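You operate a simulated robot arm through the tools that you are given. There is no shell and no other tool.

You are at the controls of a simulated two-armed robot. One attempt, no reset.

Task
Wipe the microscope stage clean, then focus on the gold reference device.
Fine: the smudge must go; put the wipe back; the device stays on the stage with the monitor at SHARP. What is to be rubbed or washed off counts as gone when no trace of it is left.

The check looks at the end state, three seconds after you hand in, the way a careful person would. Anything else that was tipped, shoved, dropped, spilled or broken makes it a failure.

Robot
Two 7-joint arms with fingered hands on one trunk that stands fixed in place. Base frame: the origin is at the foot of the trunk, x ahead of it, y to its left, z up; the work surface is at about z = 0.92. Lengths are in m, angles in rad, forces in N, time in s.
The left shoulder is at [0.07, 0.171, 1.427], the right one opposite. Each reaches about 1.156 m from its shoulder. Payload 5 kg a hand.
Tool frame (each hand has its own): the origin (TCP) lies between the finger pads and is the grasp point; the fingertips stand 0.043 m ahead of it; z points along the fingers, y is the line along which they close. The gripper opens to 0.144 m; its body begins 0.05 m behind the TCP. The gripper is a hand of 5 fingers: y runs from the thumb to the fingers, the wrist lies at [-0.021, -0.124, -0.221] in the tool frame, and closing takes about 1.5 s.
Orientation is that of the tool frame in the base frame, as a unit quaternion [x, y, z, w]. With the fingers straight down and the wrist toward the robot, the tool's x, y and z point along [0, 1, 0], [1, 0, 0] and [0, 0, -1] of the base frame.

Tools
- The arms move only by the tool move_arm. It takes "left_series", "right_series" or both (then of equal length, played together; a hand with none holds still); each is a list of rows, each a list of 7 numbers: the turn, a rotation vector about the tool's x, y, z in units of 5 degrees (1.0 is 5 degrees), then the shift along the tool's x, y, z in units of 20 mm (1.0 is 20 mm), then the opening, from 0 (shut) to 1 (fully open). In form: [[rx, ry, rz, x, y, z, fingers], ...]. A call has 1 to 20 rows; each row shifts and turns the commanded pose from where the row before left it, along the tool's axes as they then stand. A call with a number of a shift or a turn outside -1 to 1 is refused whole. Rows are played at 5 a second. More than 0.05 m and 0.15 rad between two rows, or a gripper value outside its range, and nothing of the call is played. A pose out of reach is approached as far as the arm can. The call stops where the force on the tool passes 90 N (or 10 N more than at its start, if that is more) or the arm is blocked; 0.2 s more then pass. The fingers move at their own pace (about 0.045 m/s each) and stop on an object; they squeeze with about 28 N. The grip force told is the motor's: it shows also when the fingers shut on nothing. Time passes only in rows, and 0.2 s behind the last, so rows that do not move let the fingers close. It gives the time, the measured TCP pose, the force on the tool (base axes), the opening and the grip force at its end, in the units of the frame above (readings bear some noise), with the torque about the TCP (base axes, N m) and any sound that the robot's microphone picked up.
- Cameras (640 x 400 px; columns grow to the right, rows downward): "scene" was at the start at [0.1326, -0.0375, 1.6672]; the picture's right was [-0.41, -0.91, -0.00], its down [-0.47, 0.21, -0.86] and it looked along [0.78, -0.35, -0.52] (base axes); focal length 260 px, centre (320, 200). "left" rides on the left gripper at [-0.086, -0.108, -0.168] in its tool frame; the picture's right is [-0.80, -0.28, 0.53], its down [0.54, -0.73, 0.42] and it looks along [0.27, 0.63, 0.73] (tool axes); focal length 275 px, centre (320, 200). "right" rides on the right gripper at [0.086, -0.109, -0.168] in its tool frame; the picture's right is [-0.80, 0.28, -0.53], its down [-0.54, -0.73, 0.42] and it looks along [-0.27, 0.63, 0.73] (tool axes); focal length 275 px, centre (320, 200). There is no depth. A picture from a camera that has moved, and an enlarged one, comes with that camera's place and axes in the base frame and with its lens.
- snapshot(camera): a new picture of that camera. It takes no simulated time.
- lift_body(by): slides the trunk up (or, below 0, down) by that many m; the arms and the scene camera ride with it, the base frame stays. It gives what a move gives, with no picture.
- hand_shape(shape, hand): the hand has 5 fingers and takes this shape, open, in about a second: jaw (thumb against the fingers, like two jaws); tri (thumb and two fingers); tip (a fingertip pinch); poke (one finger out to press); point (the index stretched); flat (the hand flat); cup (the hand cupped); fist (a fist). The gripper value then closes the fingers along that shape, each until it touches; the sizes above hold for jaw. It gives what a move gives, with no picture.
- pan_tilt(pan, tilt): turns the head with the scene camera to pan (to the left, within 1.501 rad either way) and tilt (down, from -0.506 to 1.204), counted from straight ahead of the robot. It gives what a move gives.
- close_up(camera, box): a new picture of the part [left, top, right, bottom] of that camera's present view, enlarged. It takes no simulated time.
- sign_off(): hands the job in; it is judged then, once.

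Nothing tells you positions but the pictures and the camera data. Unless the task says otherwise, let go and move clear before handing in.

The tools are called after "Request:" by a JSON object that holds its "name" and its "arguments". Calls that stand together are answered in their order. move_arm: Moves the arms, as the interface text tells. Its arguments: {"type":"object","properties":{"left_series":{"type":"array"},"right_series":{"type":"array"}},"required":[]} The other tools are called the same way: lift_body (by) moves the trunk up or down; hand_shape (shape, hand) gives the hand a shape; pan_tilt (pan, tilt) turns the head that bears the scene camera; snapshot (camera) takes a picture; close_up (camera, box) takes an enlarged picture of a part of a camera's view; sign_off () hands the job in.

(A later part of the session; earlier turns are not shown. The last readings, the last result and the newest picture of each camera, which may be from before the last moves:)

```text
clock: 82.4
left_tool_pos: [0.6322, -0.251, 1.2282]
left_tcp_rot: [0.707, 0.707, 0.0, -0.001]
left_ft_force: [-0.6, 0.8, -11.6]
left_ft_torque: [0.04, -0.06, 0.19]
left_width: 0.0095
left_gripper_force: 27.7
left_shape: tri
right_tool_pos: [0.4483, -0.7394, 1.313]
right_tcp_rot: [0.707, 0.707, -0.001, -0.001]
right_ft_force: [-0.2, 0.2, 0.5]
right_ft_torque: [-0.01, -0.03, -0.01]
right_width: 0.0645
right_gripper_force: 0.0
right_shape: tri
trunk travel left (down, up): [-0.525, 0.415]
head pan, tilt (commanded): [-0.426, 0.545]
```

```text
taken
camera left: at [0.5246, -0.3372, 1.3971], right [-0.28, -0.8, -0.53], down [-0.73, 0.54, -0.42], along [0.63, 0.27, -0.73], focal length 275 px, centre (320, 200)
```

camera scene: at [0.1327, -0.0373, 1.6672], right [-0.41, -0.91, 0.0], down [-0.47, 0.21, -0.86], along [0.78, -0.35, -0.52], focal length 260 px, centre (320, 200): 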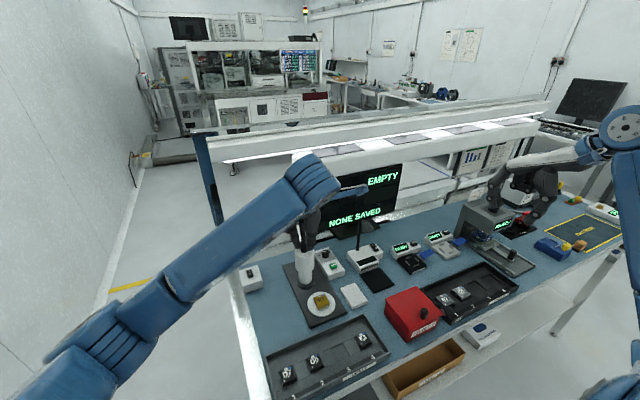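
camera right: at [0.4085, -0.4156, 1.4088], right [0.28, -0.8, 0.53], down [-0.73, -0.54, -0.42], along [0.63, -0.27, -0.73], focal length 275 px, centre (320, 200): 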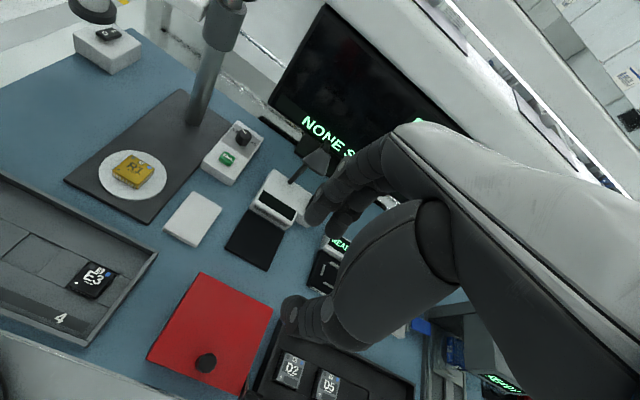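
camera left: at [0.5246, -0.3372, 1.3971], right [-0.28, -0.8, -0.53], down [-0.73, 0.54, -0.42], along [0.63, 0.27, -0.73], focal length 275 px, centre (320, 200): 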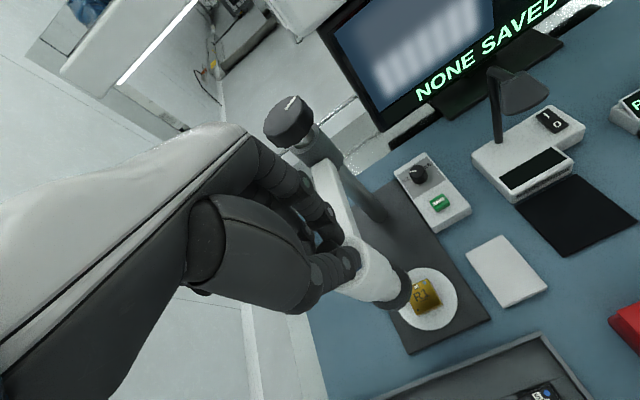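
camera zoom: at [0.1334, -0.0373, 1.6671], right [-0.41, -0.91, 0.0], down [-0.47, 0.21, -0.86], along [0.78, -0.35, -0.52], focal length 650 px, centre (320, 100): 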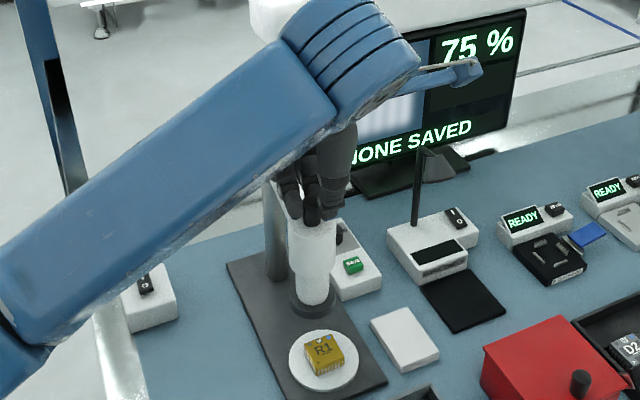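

Request:
{"name": "move_arm", "arguments": {"left_series": [[0, 0, 0, -0.45, -0.03, 0, 0.05], [0, 0, 0, -0.45, -0.02, 0, 0.05], [0, 0, 0, 0, 0, 0, 0.05]]}}

Request:
{"name": "close_up", "arguments": {"camera": "scene", "box": [240, 160, 420, 320]}}

Request:
{"name": "snapshot", "arguments": {"camera": "left"}}

Request:
{"name": "snapshot", "arguments": {"camera": "right"}}

```text
clock: 83.2
left_tool_pos: [0.6333, -0.2664, 1.2282]
left_tcp_rot: [0.707, 0.708, -0.001, -0.002]
left_ft_force: [-5.6, 21.7, -20.0]
left_ft_torque: [0.63, 0.18, 0.19]
left_width: 0.0092
left_gripper_force: 28.0
left_shape: tri
right_tool_pos: [0.4478, -0.7375, 1.3139]
right_tcp_rot: [0.707, 0.707, -0.001, 0.0]
right_ft_force: [0.0, 0.2, 0.4]
right_ft_torque: [0.04, 0.03, -0.01]
right_width: 0.0646
right_gripper_force: 0.0
right_shape: tri
trunk travel left (down, up): [-0.525, 0.415]
head pan, tilt (commanded): [-0.426, 0.545]
```

```text
2.50 times, centred on (330, 240) of scene
camera zoom: at [0.134, -0.0347, 1.667], right [-0.41, -0.91, 0.0], down [-0.47, 0.21, -0.86], along [0.78, -0.35, -0.52], focal length 650 px, centre (295, 100)
```

zoom: 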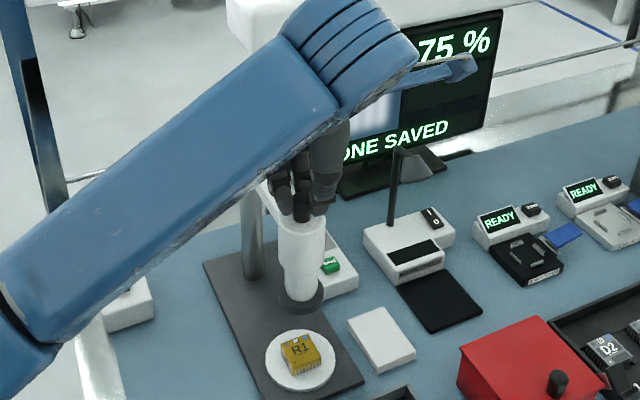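

```text
taken
camera left: at [0.5249, -0.3537, 1.3972], right [-0.28, -0.8, -0.54], down [-0.73, 0.54, -0.42], along [0.62, 0.27, -0.73], focal length 275 px, centre (320, 200)
```

left: 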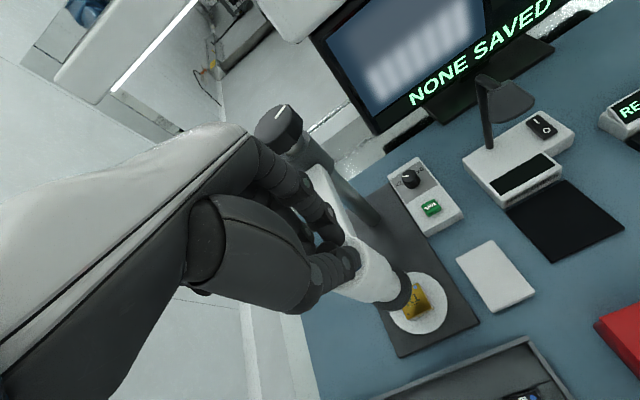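

```text
taken
camera right: at [0.3395, -0.6527, 1.4808], right [0.29, -0.8, 0.53], down [-0.73, -0.54, -0.42], along [0.63, -0.27, -0.73], focal length 275 px, centre (320, 200)
```

right: 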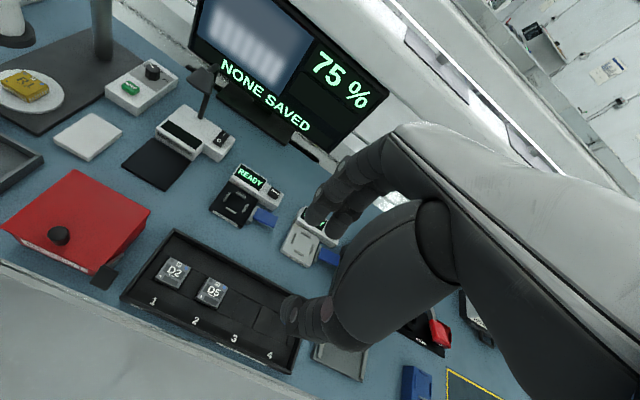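

Request:
{"name": "move_arm", "arguments": {"left_series": [[0, 0, 0, 0.15, 0, 0, 0.05], [0, 0, 0, 0.03, 0, 0, 0.05], [0, 0, 0, 0, 0, 0, 0.05]]}}

```text
clock: 84.0
left_tool_pos: [0.6327, -0.2654, 1.2282]
left_tcp_rot: [0.707, 0.707, -0.001, 0.0]
left_ft_force: [-2.9, 6.4, -25.3]
left_ft_torque: [0.29, 0.08, 0.17]
left_width: 0.0088
left_gripper_force: 28.1
left_shape: tri
right_tool_pos: [0.4483, -0.7402, 1.3128]
right_tcp_rot: [0.708, 0.707, 0.0, -0.001]
right_ft_force: [-0.6, 0.0, 0.3]
right_ft_torque: [-0.01, -0.01, -0.01]
right_width: 0.0646
right_gripper_force: 0.1
right_shape: tri
trunk travel left (down, up): [-0.525, 0.415]
head pan, tilt (commanded): [-0.426, 0.545]
```

Request:
{"name": "move_arm", "arguments": {"left_series": [[0, 0, 0, 0.03, 0, 0.02, 0.15], [0, 0, 0, 0, 0, 0, 0.3], [0, 0, 0, 0, 0, 0, 0.45], [0, 0, 0, 0, 0, 0, 0.5], [0, 0, 0, 0, 0, 0, 0.5], [0, 0, 0, 0, 0, 0, 0.5]]}}

Request:
{"name": "snapshot", "arguments": {"camera": "left"}}

Request:
{"name": "close_up", "arguments": {"camera": "scene", "box": [240, 160, 420, 320]}}

```text
clock: 85.4
left_tool_pos: [0.6322, -0.2651, 1.2299]
left_tcp_rot: [0.707, 0.707, 0.0, 0.0]
left_ft_force: [0.0, -0.2, -0.5]
left_ft_torque: [0.02, 0.04, -0.02]
left_width: 0.0713
left_gripper_force: 0.0
left_shape: tri
right_tool_pos: [0.4474, -0.7399, 1.3119]
right_tcp_rot: [0.707, 0.707, 0.0, 0.0]
right_ft_force: [0.0, -0.7, -1.0]
right_ft_torque: [-0.01, 0.05, -0.01]
right_width: 0.0642
right_gripper_force: 0.2
right_shape: tri
trunk travel left (down, up): [-0.525, 0.415]
head pan, tilt (commanded): [-0.426, 0.545]
```

```text
taken
camera left: at [0.5233, -0.3511, 1.3975], right [-0.28, -0.8, -0.53], down [-0.73, 0.54, -0.42], along [0.63, 0.27, -0.73], focal length 275 px, centre (320, 200)
```

left: 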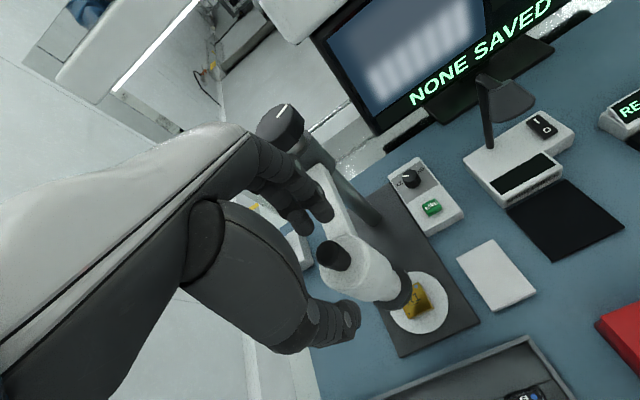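

```text
2.50 times, centred on (330, 240) of scene
camera zoom: at [0.1328, -0.0377, 1.6672], right [-0.41, -0.91, 0.0], down [-0.47, 0.21, -0.86], along [0.78, -0.35, -0.52], focal length 650 px, centre (295, 100)
```

zoom: 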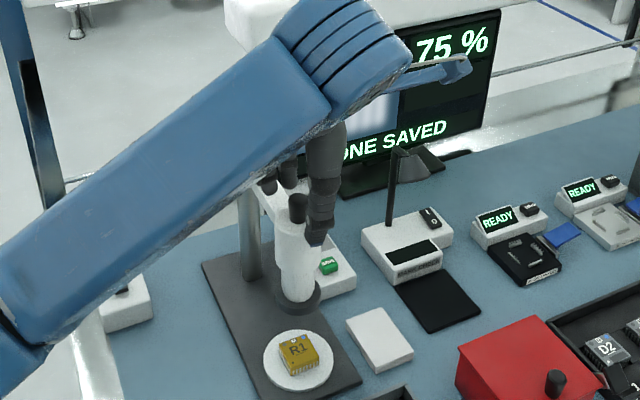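

Request:
{"name": "move_arm", "arguments": {"left_series": [[0, 0, 0, 0, 0, -0.5, 0.6], [0, 0, 0, 0, 0, -1, 0.6], [0, 0, 0, 0, 0, -1, 0.6], [0, 0, 0, 0, 0, -1, 0.6], [0, 0, 0, 0, 0, -1, 0.6], [0, 0, 0, 0, 0, -1, 0.6], [0, 0, 0, 0, 0.8, 0, 0.6], [0, 0, 0, 0, 1, 0, 0.6], [0, 0, 0, -0.1, 1, 0, 0.6], [0, 0, 0, -0.1, 1, 0, 0.6], [0, 0, 0, -0.1, 1, 0, 0.6], [0, 0, 0, -0.08, 1, 0, 0.6], [0, 0, 0, 0, 1, 0, 0.6], [0, 0, 0, 0, 1, 0, 0.6], [0, 0, 0, 0, 1, 0, 0.6], [0, 0, 0, 0, 0, 0, 0.6]]}}

Request:
{"name": "snapshot", "arguments": {"camera": "left"}}

Request:
{"name": "close_up", "arguments": {"camera": "scene", "box": [220, 120, 420, 320]}}

Request:
{"name": "close_up", "arguments": {"camera": "right", "box": [180, 0, 400, 160]}}

```text
clock: 88.8
left_tool_pos: [0.8085, -0.2723, 1.3383]
left_tcp_rot: [0.707, 0.707, 0.0, 0.0]
left_ft_force: [-0.1, -0.4, 0.4]
left_ft_torque: [0.02, -0.02, 0.0]
left_width: 0.086
left_gripper_force: 0.0
left_shape: tri
right_tool_pos: [0.4478, -0.739, 1.3132]
right_tcp_rot: [0.707, 0.707, 0.001, 0.0]
right_ft_force: [-0.2, 0.1, -0.4]
right_ft_torque: [-0.01, 0.03, 0.01]
right_width: 0.0643
right_gripper_force: 0.1
right_shape: tri
trunk travel left (down, up): [-0.525, 0.415]
head pan, tilt (commanded): [-0.426, 0.545]
```

```text
taken
camera left: at [0.6991, -0.3585, 1.508], right [-0.28, -0.8, -0.53], down [-0.73, 0.54, -0.42], along [0.63, 0.27, -0.73], focal length 275 px, centre (320, 200)
```

left: 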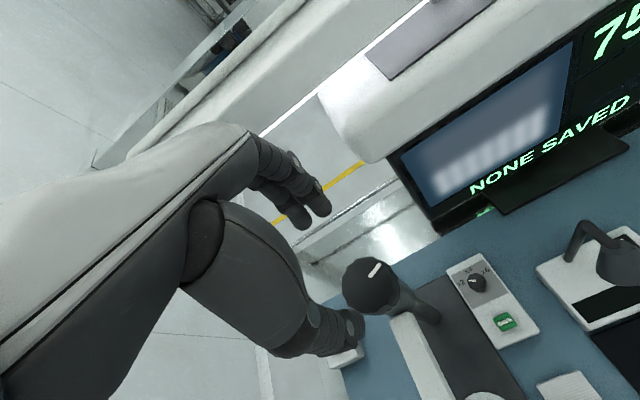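

```text
2.00 times, centred on (320, 220) of scene
camera zoom: at [0.1323, -0.0375, 1.6672], right [-0.41, -0.91, 0.0], down [-0.47, 0.21, -0.86], along [0.78, -0.35, -0.52], focal length 520 px, centre (320, 160)
```

zoom: 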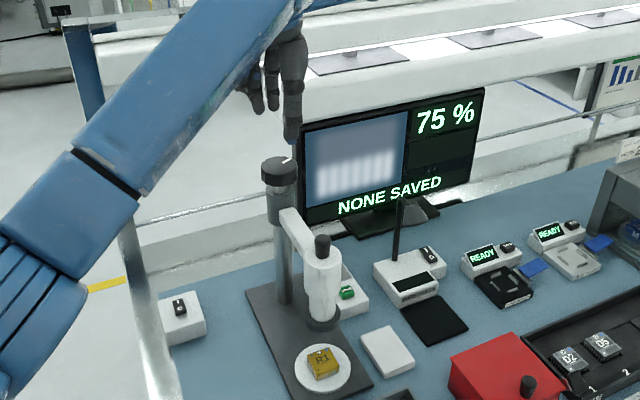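

```text
2.50 times, centred on (290, 80) of right
camera zoom: at [0.3382, -0.6546, 1.4805], right [0.28, -0.8, 0.53], down [-0.73, -0.54, -0.42], along [0.63, -0.27, -0.73], focal length 688 px, centre (395, 500)
```

zoom: 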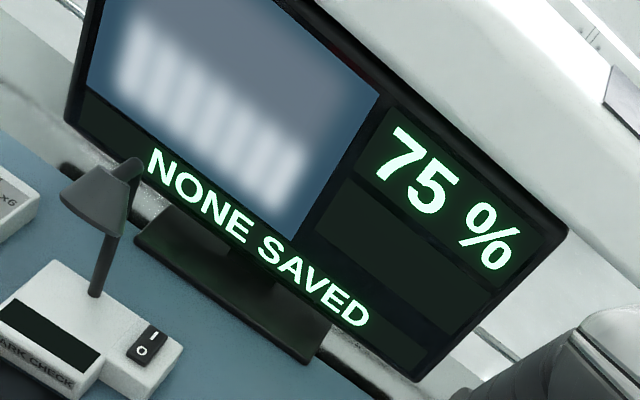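

Request:
{"name": "move_arm", "arguments": {"left_series": [[0, 0, 0, 0, 0, 1, 0.6], [0, 0, 0, 0, 0, 1, 0.6], [0, 0, 0, 0, 0, 0.8, 0.6], [0, 0, 0, 0, 0, 0, 0.6]]}}

Request:
{"name": "close_up", "arguments": {"camera": "left", "box": [240, 140, 480, 360]}}

Request:
{"name": "close_up", "arguments": {"camera": "scene", "box": [250, 130, 350, 240]}}

```text
clock: 89.8
left_tool_pos: [0.8071, -0.2725, 1.2833]
left_tcp_rot: [0.708, 0.707, 0.0, 0.001]
left_ft_force: [0.4, -0.1, -0.1]
left_ft_torque: [0.01, -0.01, -0.02]
left_width: 0.0859
left_gripper_force: 0.1
left_shape: tri
right_tool_pos: [0.4489, -0.7392, 1.3136]
right_tcp_rot: [0.708, 0.707, 0.0, 0.0]
right_ft_force: [0.2, -0.9, -0.7]
right_ft_torque: [-0.04, 0.02, 0.0]
right_width: 0.0645
right_gripper_force: 0.1
right_shape: tri
trunk travel left (down, up): [-0.525, 0.415]
head pan, tilt (commanded): [-0.426, 0.545]
```

```text
1.82 times, centred on (360, 250) of left
camera zoom: at [0.699, -0.3595, 1.4513], right [-0.28, -0.8, -0.53], down [-0.73, 0.54, -0.42], along [0.63, 0.27, -0.73], focal length 500 px, centre (247, 109)
```

zoom: 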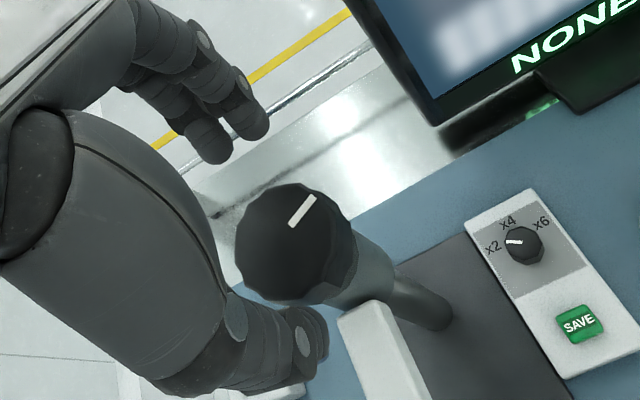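

```text
3.64 times, centred on (300, 185) of scene
camera zoom: at [0.1326, -0.0376, 1.6672], right [-0.41, -0.91, 0.0], down [-0.47, 0.21, -0.86], along [0.78, -0.35, -0.52], focal length 945 px, centre (393, 254)
```

zoom: 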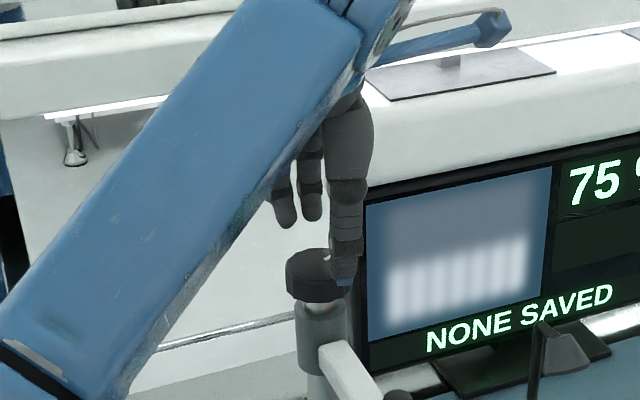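

Request:
{"name": "move_arm", "arguments": {"left_series": [[0, 0, 0, 0.04, -0.08, 0.8, 0.6], [0, 0, 0, 0, 0, 0.8, 0.6], [0, 0, 0, 0, 0, 0.6, 0.6], [0, 0, 0, 0, 0, 0, 0.6]]}}

Request:
{"name": "close_up", "arguments": {"camera": "left", "box": [240, 140, 480, 360]}}

Request:
{"name": "close_up", "arguments": {"camera": "scene", "box": [250, 130, 350, 240]}}

```text
clock: 90.8
left_tool_pos: [0.8049, -0.2722, 1.2394]
left_tcp_rot: [0.707, 0.707, 0.0, 0.0]
left_ft_force: [-0.6, 1.1, -0.1]
left_ft_torque: [-0.01, 0.0, 0.0]
left_width: 0.0861
left_gripper_force: 0.1
left_shape: tri
right_tool_pos: [0.447, -0.7388, 1.3122]
right_tcp_rot: [0.707, 0.707, 0.001, 0.0]
right_ft_force: [0.2, 0.1, -0.7]
right_ft_torque: [-0.01, 0.01, 0.0]
right_width: 0.0642
right_gripper_force: 0.0
right_shape: tri
trunk travel left (down, up): [-0.525, 0.415]
head pan, tilt (commanded): [-0.426, 0.545]
```

```text
1.82 times, centred on (360, 250) of left
camera zoom: at [0.697, -0.3589, 1.4079], right [-0.28, -0.8, -0.53], down [-0.73, 0.54, -0.42], along [0.63, 0.27, -0.73], focal length 500 px, centre (247, 109)
```

zoom: 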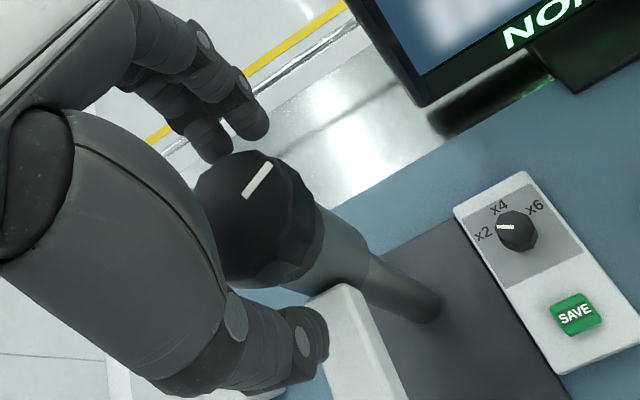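

```text
3.64 times, centred on (300, 185) of scene
camera zoom: at [0.1325, -0.0375, 1.6672], right [-0.41, -0.91, 0.0], down [-0.47, 0.21, -0.86], along [0.78, -0.35, -0.52], focal length 945 px, centre (393, 254)
```

zoom: 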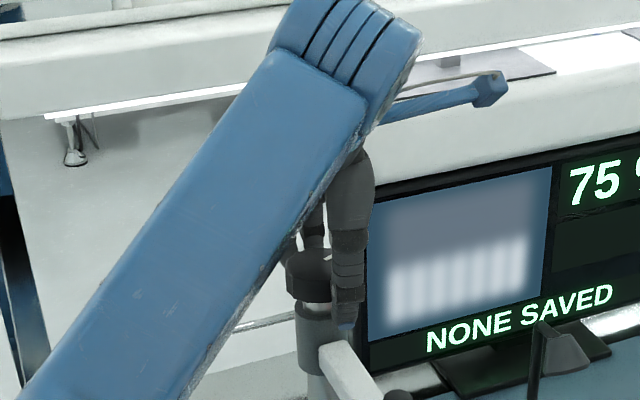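

Request:
{"name": "move_arm", "arguments": {"left_series": [[0, 0, 0, 0, 0, 0, 0.5], [0, 0, 0, 0, 0, 0, 0.46], [0, 0, 0, 0, 0, 0, 0.43], [0, 0, 0, 0, 0, 0, 0.41], [0, 0, 0, 0, 0, 0, 0.41]]}}

Request:
{"name": "close_up", "arguments": {"camera": "left", "box": [240, 140, 480, 360]}}

```text
clock: 92.0
left_tool_pos: [0.8059, -0.2721, 1.2403]
left_tcp_rot: [0.707, 0.707, 0.0, 0.0]
left_ft_force: [-0.5, -0.9, 0.0]
left_ft_torque: [-0.02, -0.02, -0.01]
left_width: 0.0596
left_gripper_force: 0.1
left_shape: tri
right_tool_pos: [0.4478, -0.7391, 1.3134]
right_tcp_rot: [0.707, 0.707, 0.0, 0.0]
right_ft_force: [-0.5, 0.2, 0.0]
right_ft_torque: [0.03, -0.02, -0.04]
right_width: 0.0644
right_gripper_force: 0.1
right_shape: tri
trunk travel left (down, up): [-0.525, 0.415]
head pan, tilt (commanded): [-0.426, 0.545]
```

```text
1.82 times, centred on (360, 250) of left
camera zoom: at [0.6972, -0.3589, 1.4079], right [-0.28, -0.8, -0.53], down [-0.73, 0.54, -0.42], along [0.63, 0.27, -0.73], focal length 500 px, centre (247, 109)
```

zoom: 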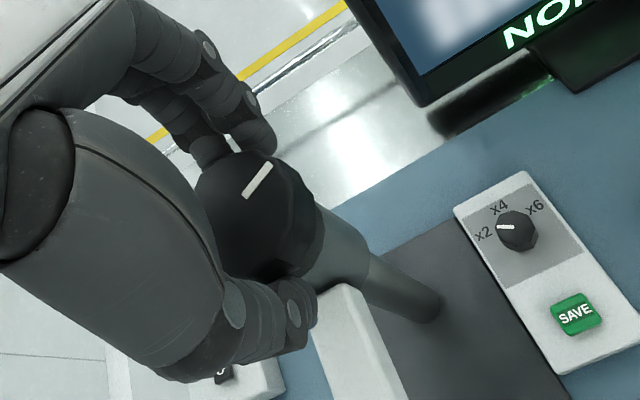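

Request:
{"name": "move_arm", "arguments": {"left_series": [[0, 0, 0, 0, 0, 0, 0.38], [0, 0, 0, 0, 0, 0, 0.35], [0, 0, 0, 0, 0, 0, 0.32], [0, 0, 0, 0, 0, 0, 0.3], [0, 0, 0, 0, 0, 0, 0.3]]}}

Request:
{"name": "close_up", "arguments": {"camera": "left", "box": [240, 140, 480, 360]}}

Request:
{"name": "close_up", "arguments": {"camera": "scene", "box": [220, 120, 420, 320]}}

```text
clock: 93.2
left_tool_pos: [0.8054, -0.2725, 1.2393]
left_tcp_rot: [0.707, 0.708, -0.001, 0.0]
left_ft_force: [-0.7, 0.2, -1.2]
left_ft_torque: [0.03, 0.04, -0.02]
left_width: 0.051
left_gripper_force: 28.5
left_shape: tri
right_tool_pos: [0.4469, -0.7387, 1.313]
right_tcp_rot: [0.707, 0.708, 0.0, 0.0]
right_ft_force: [0.2, -0.4, -0.5]
right_ft_torque: [0.01, 0.0, 0.0]
right_width: 0.0645
right_gripper_force: 0.0
right_shape: tri
trunk travel left (down, up): [-0.525, 0.415]
head pan, tilt (commanded): [-0.426, 0.545]
```

```text
1.82 times, centred on (360, 250) of left
camera zoom: at [0.6972, -0.3591, 1.4077], right [-0.28, -0.8, -0.53], down [-0.73, 0.54, -0.42], along [0.63, 0.27, -0.73], focal length 500 px, centre (247, 109)
```

zoom: 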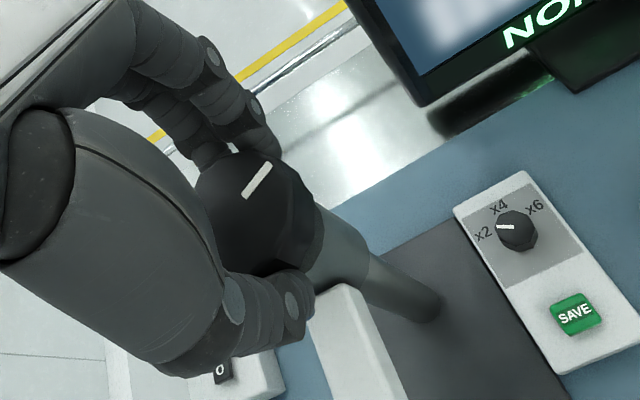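

```text
2.00 times, centred on (320, 220) of scene
camera zoom: at [0.1325, -0.0377, 1.6672], right [-0.41, -0.91, 0.0], down [-0.47, 0.21, -0.86], along [0.78, -0.35, -0.52], focal length 520 px, centre (320, 160)
```

zoom: 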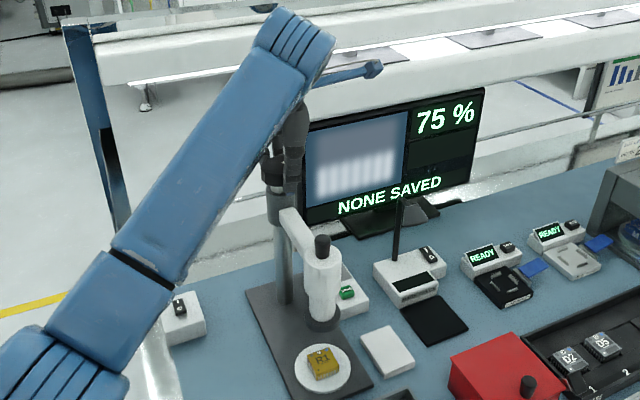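

The knob is held evenly. I turn it 15 degrees clockwise (seen from above) and watch the monitor.

Request:
{"name": "move_arm", "arguments": {"left_series": [[0, 0, 0.5, 0, 0, 0, 0.3], [0, 0, 0.5, 0, 0, 0, 0.3], [0, 0, 0.5, 0, 0, 0, 0.3], [0, 0, 0.5, 0, 0, 0, 0.3], [0, 0, 0.5, 0, 0, 0, 0.3], [0, 0, 0.5, 0, 0, 0, 0.3], [0, 0, 0, 0, 0, 0, 0.3]]}}

Request:
{"name": "close_up", "arguments": {"camera": "scene", "box": [220, 120, 420, 320]}}

Request:
{"name": "close_up", "arguments": {"camera": "left", "box": [240, 140, 480, 360]}}

```text
clock: 94.8
left_tool_pos: [0.8053, -0.2713, 1.2392]
left_tcp_rot: [0.793, 0.609, 0.0, 0.0]
left_ft_force: [-3.1, -1.0, 0.2]
left_ft_torque: [-0.06, 0.1, 0.02]
left_width: 0.0507
left_gripper_force: 28.2
left_shape: tri
right_tool_pos: [0.4467, -0.7393, 1.3132]
right_tcp_rot: [0.707, 0.707, 0.001, 0.0]
right_ft_force: [0.1, -0.1, 1.1]
right_ft_torque: [0.01, 0.0, 0.02]
right_width: 0.0644
right_gripper_force: 0.1
right_shape: tri
trunk travel left (down, up): [-0.525, 0.415]
head pan, tilt (commanded): [-0.426, 0.545]
```

```text
2.00 times, centred on (320, 220) of scene
camera zoom: at [0.132, -0.038, 1.6672], right [-0.41, -0.91, 0.0], down [-0.47, 0.21, -0.86], along [0.78, -0.35, -0.52], focal length 520 px, centre (320, 160)
```

zoom: 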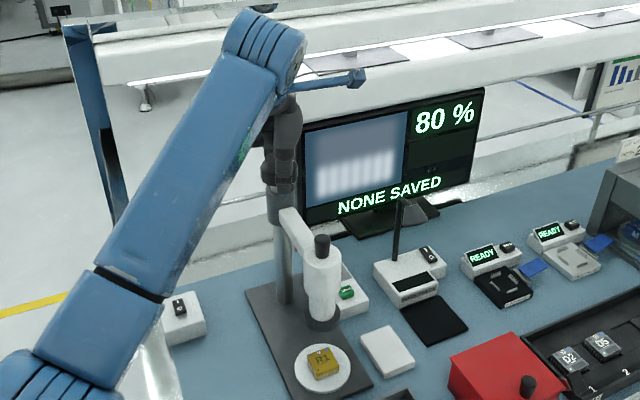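

```text
1.82 times, centred on (360, 250) of left
camera zoom: at [0.6781, -0.3277, 1.4077], right [-0.48, -0.7, -0.53], down [-0.56, 0.71, -0.42], along [0.67, 0.1, -0.73], focal length 500 px, centre (247, 109)
```

zoom: 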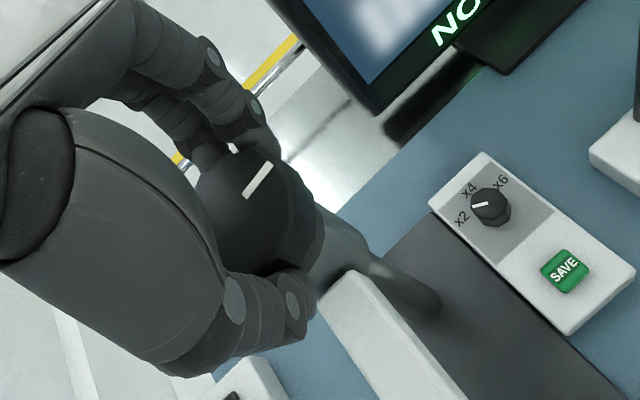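

Request:
{"name": "close_up", "arguments": {"camera": "scene", "box": [366, 160, 470, 230]}}

Request:
{"name": "close_up", "arguments": {"camera": "right", "box": [180, 0, 400, 160]}}

```text
5.71 times, centred on (418, 195) of scene
camera zoom: at [0.132, -0.038, 1.6672], right [-0.41, -0.91, 0.0], down [-0.47, 0.21, -0.86], along [0.78, -0.35, -0.52], focal length 1485 px, centre (-240, 229)
```

zoom: 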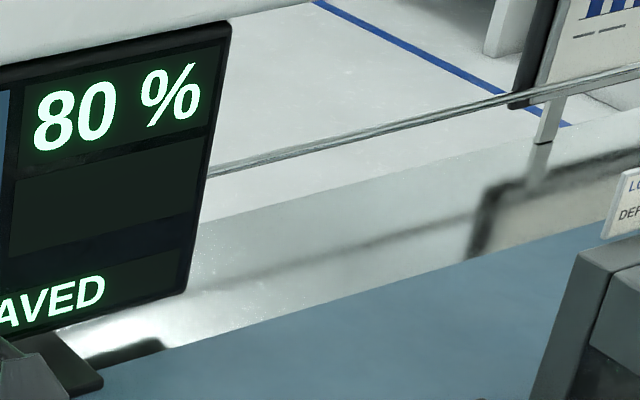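

```text
2.50 times, centred on (290, 80) of right
camera zoom: at [0.338, -0.655, 1.4803], right [0.28, -0.8, 0.53], down [-0.73, -0.54, -0.42], along [0.63, -0.27, -0.73], focal length 688 px, centre (395, 500)
```

zoom: 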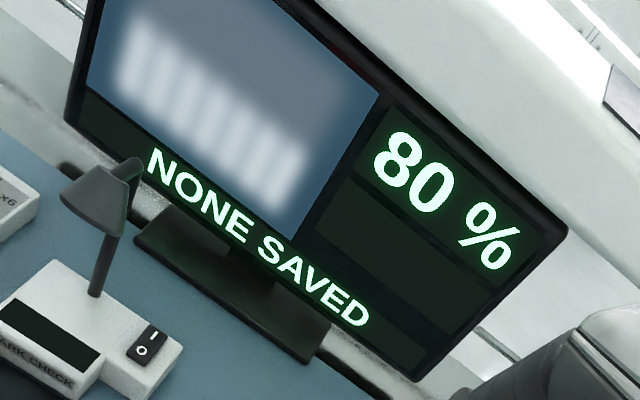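

Request:
{"name": "move_arm", "arguments": {"left_series": [[0, 0, 0.5, 0, 0, 0, 0.3], [0, 0, 0.5, 0, 0, 0, 0.3], [0, 0, 0.5, 0, 0, 0, 0.3], [0, 0, 0.5, 0, 0, 0, 0.3], [0, 0, 0.5, 0, 0, 0, 0.3], [0, 0, 0.5, 0, 0, 0, 0.3], [0, 0, 0, 0, 0, 0, 0.3]]}}

Request:
{"name": "close_up", "arguments": {"camera": "right", "box": [180, 0, 400, 160]}}

Request:
{"name": "close_up", "arguments": {"camera": "scene", "box": [220, 120, 420, 320]}}

```text
clock: 96.4
left_tool_pos: [0.8046, -0.2725, 1.2389]
left_tcp_rot: [0.866, 0.501, 0.0, 0.001]
left_ft_force: [-6.2, -1.8, -2.7]
left_ft_torque: [-0.04, 0.22, 0.02]
left_width: 0.0509
left_gripper_force: 28.5
left_shape: tri
right_tool_pos: [0.4454, -0.7391, 1.3135]
right_tcp_rot: [0.707, 0.707, 0.0, 0.0]
right_ft_force: [0.9, 0.4, -0.1]
right_ft_torque: [0.0, -0.01, -0.02]
right_width: 0.0644
right_gripper_force: 0.1
right_shape: tri
trunk travel left (down, up): [-0.525, 0.415]
head pan, tilt (commanded): [-0.426, 0.545]
```

```text
2.50 times, centred on (290, 80) of right
camera zoom: at [0.3377, -0.6551, 1.4803], right [0.28, -0.8, 0.53], down [-0.73, -0.54, -0.42], along [0.63, -0.27, -0.73], focal length 688 px, centre (395, 500)
```

zoom: 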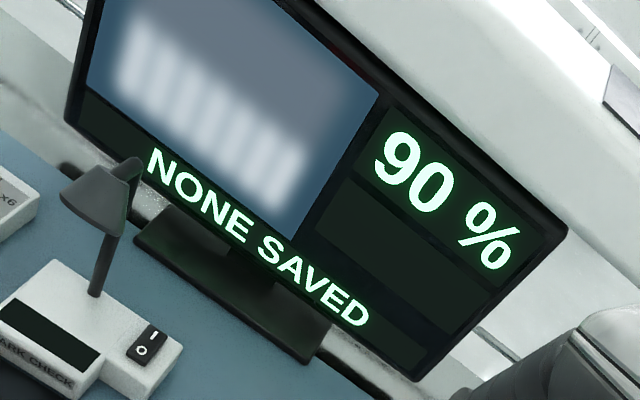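

```text
2.00 times, centred on (320, 220) of scene
camera zoom: at [0.1318, -0.0381, 1.6672], right [-0.41, -0.91, 0.0], down [-0.47, 0.21, -0.86], along [0.78, -0.35, -0.52], focal length 520 px, centre (320, 160)
```

zoom: 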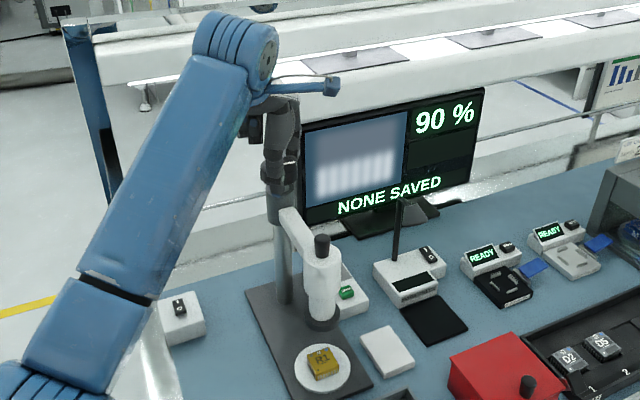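

Request:
{"name": "move_arm", "arguments": {"left_series": [[0, 0, 0.5, 0, 0, 0, 0.3], [0, 0, 0.5, 0, 0, 0, 0.3], [0, 0, 0, 0, 0, 0, 0.3]]}}

Request:
{"name": "close_up", "arguments": {"camera": "right", "box": [180, 0, 400, 160]}}

```text
clock: 97.2
left_tool_pos: [0.8049, -0.2712, 1.2396]
left_tcp_rot: [0.887, 0.461, 0.0, 0.0]
left_ft_force: [-7.0, -2.5, -2.9]
left_ft_torque: [0.02, 0.27, 0.02]
left_width: 0.0507
left_gripper_force: 28.2
left_shape: tri
right_tool_pos: [0.447, -0.7385, 1.3125]
right_tcp_rot: [0.706, 0.708, 0.0, 0.0]
right_ft_force: [0.1, -0.1, 0.1]
right_ft_torque: [-0.03, -0.01, 0.0]
right_width: 0.0643
right_gripper_force: 0.0
right_shape: tri
trunk travel left (down, up): [-0.525, 0.415]
head pan, tilt (commanded): [-0.426, 0.545]
```

```text
2.50 times, centred on (290, 80) of right
camera zoom: at [0.3375, -0.6551, 1.4804], right [0.28, -0.8, 0.53], down [-0.73, -0.54, -0.42], along [0.63, -0.27, -0.73], focal length 688 px, centre (395, 500)
```

zoom: 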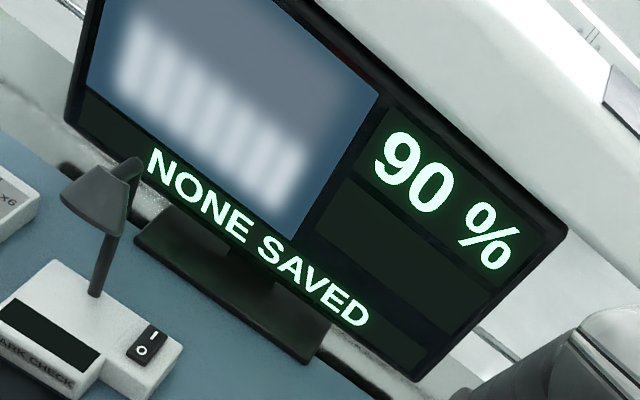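

Request:
{"name": "move_arm", "arguments": {"left_series": [[0, 0, 0.5, 0, 0, 0, 0.3], [0, 0, 0.5, 0, 0, 0, 0.3], [0, 0, 0, 0, 0, 0, 0.3]]}}

Request:
{"name": "close_up", "arguments": {"camera": "right", "box": [180, 0, 400, 160]}}

```text
clock: 98.0
left_tool_pos: [0.8058, -0.2718, 1.239]
left_tcp_rot: [0.906, 0.423, -0.001, 0.0]
left_ft_force: [-7.4, -0.6, -2.6]
left_ft_torque: [0.07, 0.33, 0.04]
left_width: 0.051
left_gripper_force: 28.2
left_shape: tri
right_tool_pos: [0.4471, -0.7396, 1.3128]
right_tcp_rot: [0.707, 0.707, -0.001, 0.001]
right_ft_force: [-0.3, -0.4, 0.2]
right_ft_torque: [-0.01, -0.04, -0.03]
right_width: 0.0641
right_gripper_force: 0.0
right_shape: tri
trunk travel left (down, up): [-0.525, 0.415]
head pan, tilt (commanded): [-0.426, 0.545]
```

```text
2.50 times, centred on (290, 80) of right
camera zoom: at [0.3374, -0.6548, 1.4805], right [0.28, -0.8, 0.53], down [-0.73, -0.54, -0.42], along [0.63, -0.27, -0.73], focal length 688 px, centre (395, 500)
```

zoom: 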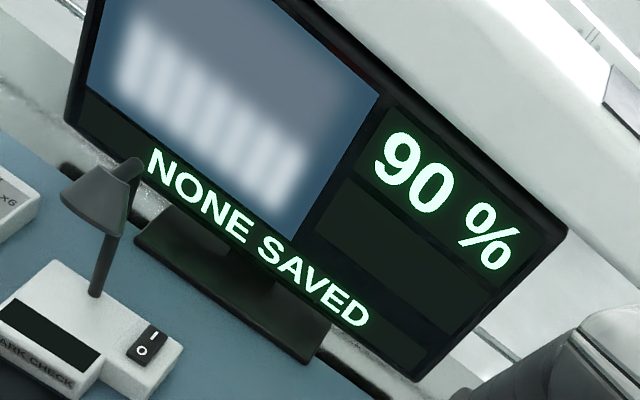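

Request:
{"name": "move_arm", "arguments": {"left_series": [[0, 0, 0.5, 0, 0, 0, 0.3], [0, 0, 0.5, 0, 0, 0, 0.3], [0, 0, 0, 0, 0, 0, 0.3]]}}

Request:
{"name": "close_up", "arguments": {"camera": "right", "box": [180, 0, 400, 160]}}

Request:
{"name": "close_up", "arguments": {"camera": "left", "box": [240, 140, 480, 360]}}

```text
clock: 98.8
left_tool_pos: [0.8042, -0.2719, 1.2396]
left_tcp_rot: [0.924, 0.383, 0.0, 0.0]
left_ft_force: [-8.6, -0.1, -4.2]
left_ft_torque: [0.09, 0.35, 0.01]
left_width: 0.0509
left_gripper_force: 28.3
left_shape: tri
right_tool_pos: [0.4464, -0.7389, 1.3124]
right_tcp_rot: [0.707, 0.707, 0.001, 0.0]
right_ft_force: [0.2, 0.0, -0.4]
right_ft_torque: [-0.01, -0.03, -0.04]
right_width: 0.0641
right_gripper_force: 0.0
right_shape: tri
trunk travel left (down, up): [-0.525, 0.415]
head pan, tilt (commanded): [-0.426, 0.545]
```

```text
2.50 times, centred on (290, 80) of right
camera zoom: at [0.3374, -0.6549, 1.4805], right [0.28, -0.8, 0.53], down [-0.73, -0.54, -0.42], along [0.63, -0.27, -0.73], focal length 688 px, centre (395, 500)
```

zoom: 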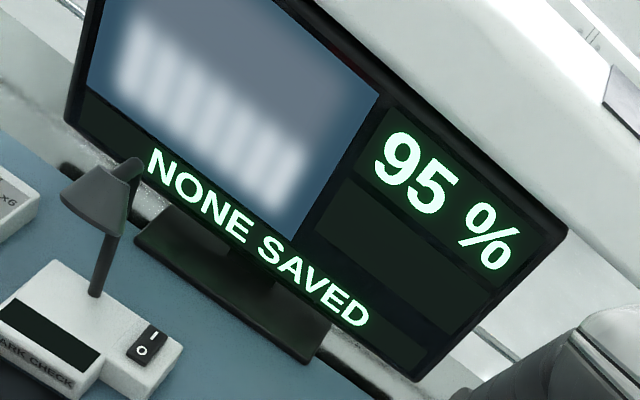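

```text
1.82 times, centred on (360, 250) of left
camera zoom: at [0.6675, -0.2562, 1.408], right [-0.76, -0.36, -0.53], down [-0.13, 0.9, -0.42], along [0.63, -0.25, -0.73], focal length 500 px, centre (247, 109)
```

zoom: 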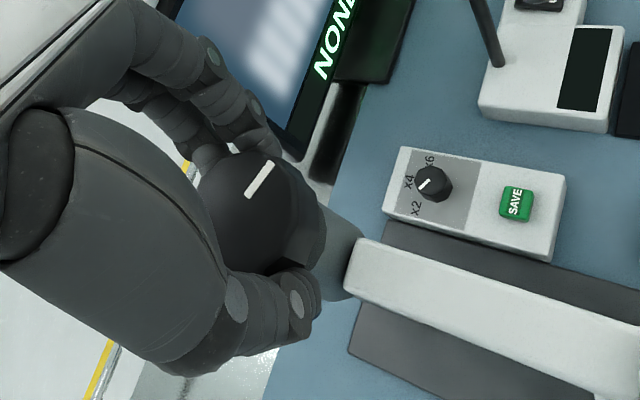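

Request:
{"name": "move_arm", "arguments": {"left_series": [[0, 0, 0.5, -0.03, -0.03, 0, 0.3], [0, 0, 0.5, -0.02, -0.02, 0, 0.3], [0, 0, 0, 0, 0, 0, 0.3]]}}

Request:
{"name": "close_up", "arguments": {"camera": "right", "box": [180, 0, 400, 160]}}

```text
clock: 99.6
left_tool_pos: [0.8048, -0.2716, 1.2404]
left_tcp_rot: [0.94, 0.342, 0.0, 0.001]
left_ft_force: [-3.7, -2.1, -0.6]
left_ft_torque: [-0.03, 0.16, -0.02]
left_width: 0.0507
left_gripper_force: 27.7
left_shape: tri
right_tool_pos: [0.4467, -0.7395, 1.313]
right_tcp_rot: [0.707, 0.707, 0.0, 0.0]
right_ft_force: [-0.3, 0.3, -1.4]
right_ft_torque: [-0.03, 0.0, 0.02]
right_width: 0.064
right_gripper_force: 0.1
right_shape: tri
trunk travel left (down, up): [-0.525, 0.415]
head pan, tilt (commanded): [-0.426, 0.545]
```

```text
2.50 times, centred on (290, 80) of right
camera zoom: at [0.338, -0.6552, 1.4803], right [0.28, -0.8, 0.53], down [-0.73, -0.54, -0.42], along [0.63, -0.27, -0.73], focal length 688 px, centre (395, 500)
```

zoom: 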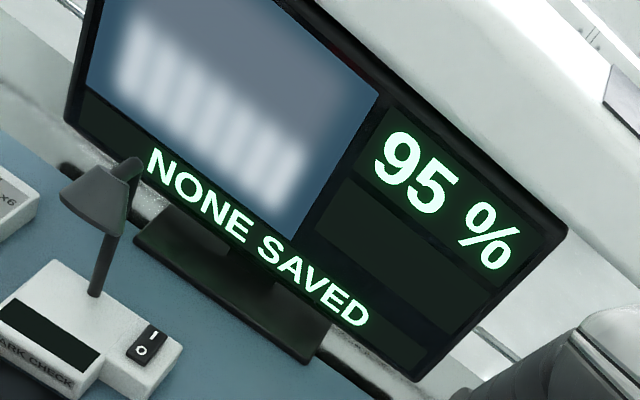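

Request:
{"name": "move_arm", "arguments": {"left_series": [[0, 0, 0.5, 0, 0, 0, 0.3], [0, 0, 0.5, 0, 0, 0, 0.3], [0, 0, 0, 0, 0, 0, 0.3]]}}

Request:
{"name": "close_up", "arguments": {"camera": "right", "box": [180, 0, 400, 160]}}

```text
clock: 100.4
left_tool_pos: [0.804, -0.2706, 1.24]
left_tcp_rot: [0.954, 0.3, 0.001, 0.001]
left_ft_force: [-3.0, -1.4, -1.0]
left_ft_torque: [0.0, 0.15, 0.01]
left_width: 0.0508
left_gripper_force: 27.8
left_shape: tri
right_tool_pos: [0.4463, -0.7396, 1.3119]
right_tcp_rot: [0.708, 0.707, 0.0, 0.0]
right_ft_force: [0.1, -0.5, -0.2]
right_ft_torque: [-0.02, -0.02, 0.01]
right_width: 0.0643
right_gripper_force: 0.0
right_shape: tri
trunk travel left (down, up): [-0.525, 0.415]
head pan, tilt (commanded): [-0.426, 0.545]
```

```text
2.50 times, centred on (290, 80) of right
camera zoom: at [0.338, -0.6551, 1.4803], right [0.28, -0.8, 0.53], down [-0.73, -0.54, -0.42], along [0.63, -0.27, -0.73], focal length 688 px, centre (395, 500)
```

zoom: 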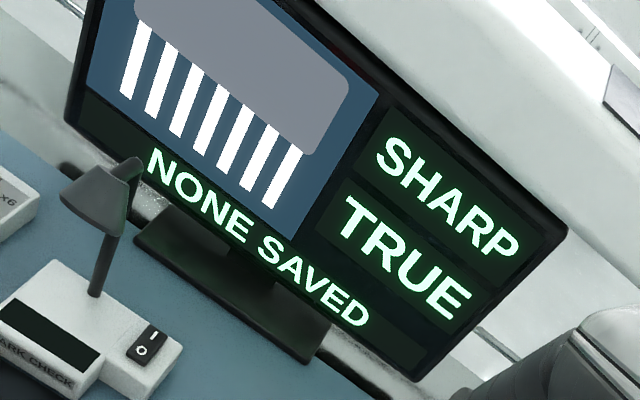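

Request:
{"name": "move_arm", "arguments": {"left_series": [[0, 0, 0.3, 0, 0, 0, 0.3], [0, 0, 0.3, 0, 0, 0, 0.3], [0, 0, 0, 0, 0, 0, 0.3]]}}

Request:
{"name": "close_up", "arguments": {"camera": "right", "box": [180, 0, 400, 160]}}

```text
clock: 101.2
left_tool_pos: [0.8043, -0.2708, 1.2403]
left_tcp_rot: [0.961, 0.275, 0.0, 0.0]
left_ft_force: [-2.3, -2.7, -0.4]
left_ft_torque: [-0.02, 0.14, 0.0]
left_width: 0.0509
left_gripper_force: 28.1
left_shape: tri
right_tool_pos: [0.4463, -0.739, 1.3122]
right_tcp_rot: [0.707, 0.707, 0.0, 0.0]
right_ft_force: [1.1, 0.2, 0.5]
right_ft_torque: [-0.02, 0.0, 0.0]
right_width: 0.0643
right_gripper_force: 0.0
right_shape: tri
trunk travel left (down, up): [-0.525, 0.415]
head pan, tilt (commanded): [-0.426, 0.545]
```

```text
2.50 times, centred on (290, 80) of right
camera zoom: at [0.338, -0.6551, 1.4803], right [0.28, -0.8, 0.53], down [-0.73, -0.54, -0.42], along [0.63, -0.27, -0.73], focal length 688 px, centre (395, 500)
```

zoom: 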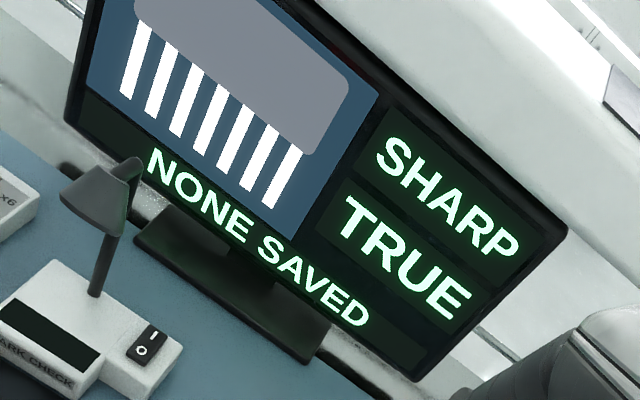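

Request:
{"name": "move_arm", "arguments": {"left_series": [[0, 0, 0, 0, 0, 0, 0.37], [0, 0, 0, 0, 0, 0, 0.42], [0, 0, 0, 0, 0, 0, 0.48], [0, 0, 0, 0, 0, 0, 0.55], [0, 0, 0, 0, 0, 0, 0.6], [0, 0, 0, 0, 0, 0, 0.6]]}}

Request:
{"name": "close_up", "arguments": {"camera": "right", "box": [180, 0, 400, 160]}}

Request:
{"name": "close_up", "arguments": {"camera": "left", "box": [240, 140, 480, 360]}}

```text
clock: 102.6
left_tool_pos: [0.8047, -0.27, 1.2388]
left_tcp_rot: [0.961, 0.275, 0.0, -0.001]
left_ft_force: [-0.1, -0.6, -0.1]
left_ft_torque: [0.0, -0.01, 0.02]
left_width: 0.0859
left_gripper_force: 0.1
left_shape: tri
right_tool_pos: [0.4468, -0.7389, 1.3123]
right_tcp_rot: [0.707, 0.707, 0.0, 0.001]
right_ft_force: [-0.5, 0.0, 0.1]
right_ft_torque: [-0.01, 0.01, 0.01]
right_width: 0.0644
right_gripper_force: 0.0
right_shape: tri
trunk travel left (down, up): [-0.525, 0.415]
head pan, tilt (commanded): [-0.426, 0.545]
```

```text
2.50 times, centred on (290, 80) of right
camera zoom: at [0.3384, -0.6548, 1.4803], right [0.28, -0.8, 0.53], down [-0.73, -0.54, -0.42], along [0.63, -0.27, -0.73], focal length 688 px, centre (395, 500)
```

zoom: 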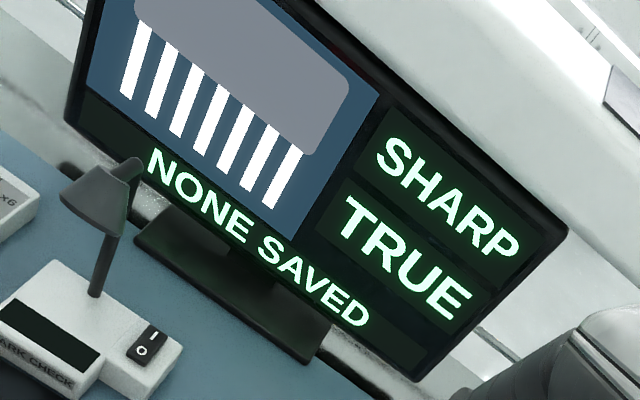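

```text
1.82 times, centred on (360, 250) of left
camera zoom: at [0.6738, -0.2251, 1.4076], right [-0.83, -0.18, -0.53], down [0.07, 0.9, -0.42], along [0.56, -0.39, -0.73], focal length 500 px, centre (247, 109)
```

zoom: 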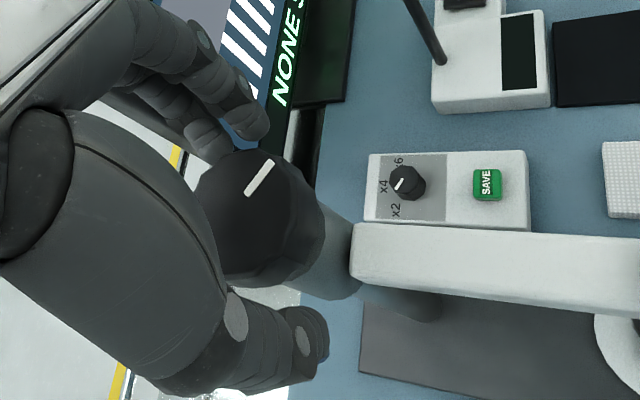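

Still SHARP / TRUE after letting go. I lift the left hand straight up off the knob and draw it back clear.

Request:
{"name": "move_arm", "arguments": {"left_series": [[0, 0, 0, 0, 0, -0.3, 0.65], [0, 0, 0, 0, 0, -0.6, 0.65], [0, 0, 0, 0, 0, -1, 0.65], [0, 0, 0, 0, 0, -1, 0.65], [0, 0, 0, 0, 0, -1, 0.65], [0, 0, 0, 0, 0, -1, 0.65], [0, 0, 0, 0, 0, -1, 0.65], [0, 0, 0, 0, 0, -1, 0.65], [0, 0, 0, 0, 0, -1, 0.65], [0, 0, 0, 0, 0, -1, 0.65], [0, 0, 0, 0, 0, -1, 0.65], [0, 0, 0, 0, 0, -1, 0.65], [0, 0, 0, 0, 0, 0, 0.65]]}}

Request:
{"name": "snapshot", "arguments": {"camera": "scene"}}

Request:
{"name": "snapshot", "arguments": {"camera": "left"}}

```text
clock: 105.4
left_tool_pos: [0.8029, -0.2714, 1.458]
left_tcp_rot: [0.961, 0.275, 0.0, -0.001]
left_ft_force: [0.7, -0.6, -0.5]
left_ft_torque: [-0.03, -0.03, 0.01]
left_width: 0.0931
left_gripper_force: 0.1
left_shape: tri
right_tool_pos: [0.4467, -0.7394, 1.3121]
right_tcp_rot: [0.707, 0.707, 0.0, 0.0]
right_ft_force: [-0.3, 0.5, -0.1]
right_ft_torque: [0.01, 0.03, 0.0]
right_width: 0.0643
right_gripper_force: 0.0
right_shape: tri
trunk travel left (down, up): [-0.525, 0.415]
head pan, tilt (commanded): [-0.426, 0.545]
```

```text
taken
camera scene: at [0.1328, -0.0376, 1.6672], right [-0.41, -0.91, 0.0], down [-0.47, 0.21, -0.86], along [0.78, -0.35, -0.52], focal length 260 px, centre (320, 200)
```

scene: 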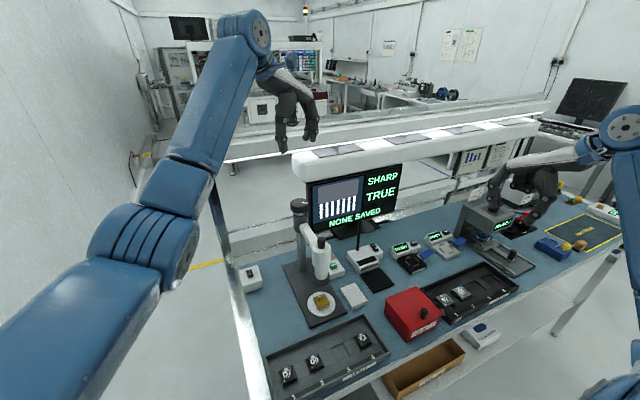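

```text
taken
camera left: at [0.6727, -0.2244, 1.6259], right [-0.83, -0.18, -0.53], down [0.07, 0.9, -0.42], along [0.56, -0.39, -0.73], focal length 275 px, centre (320, 200)
```

left: 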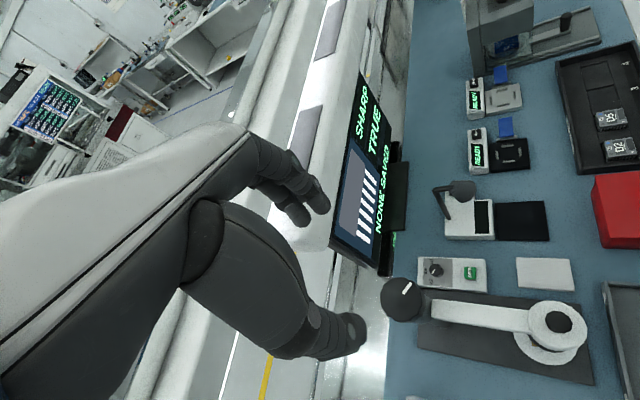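

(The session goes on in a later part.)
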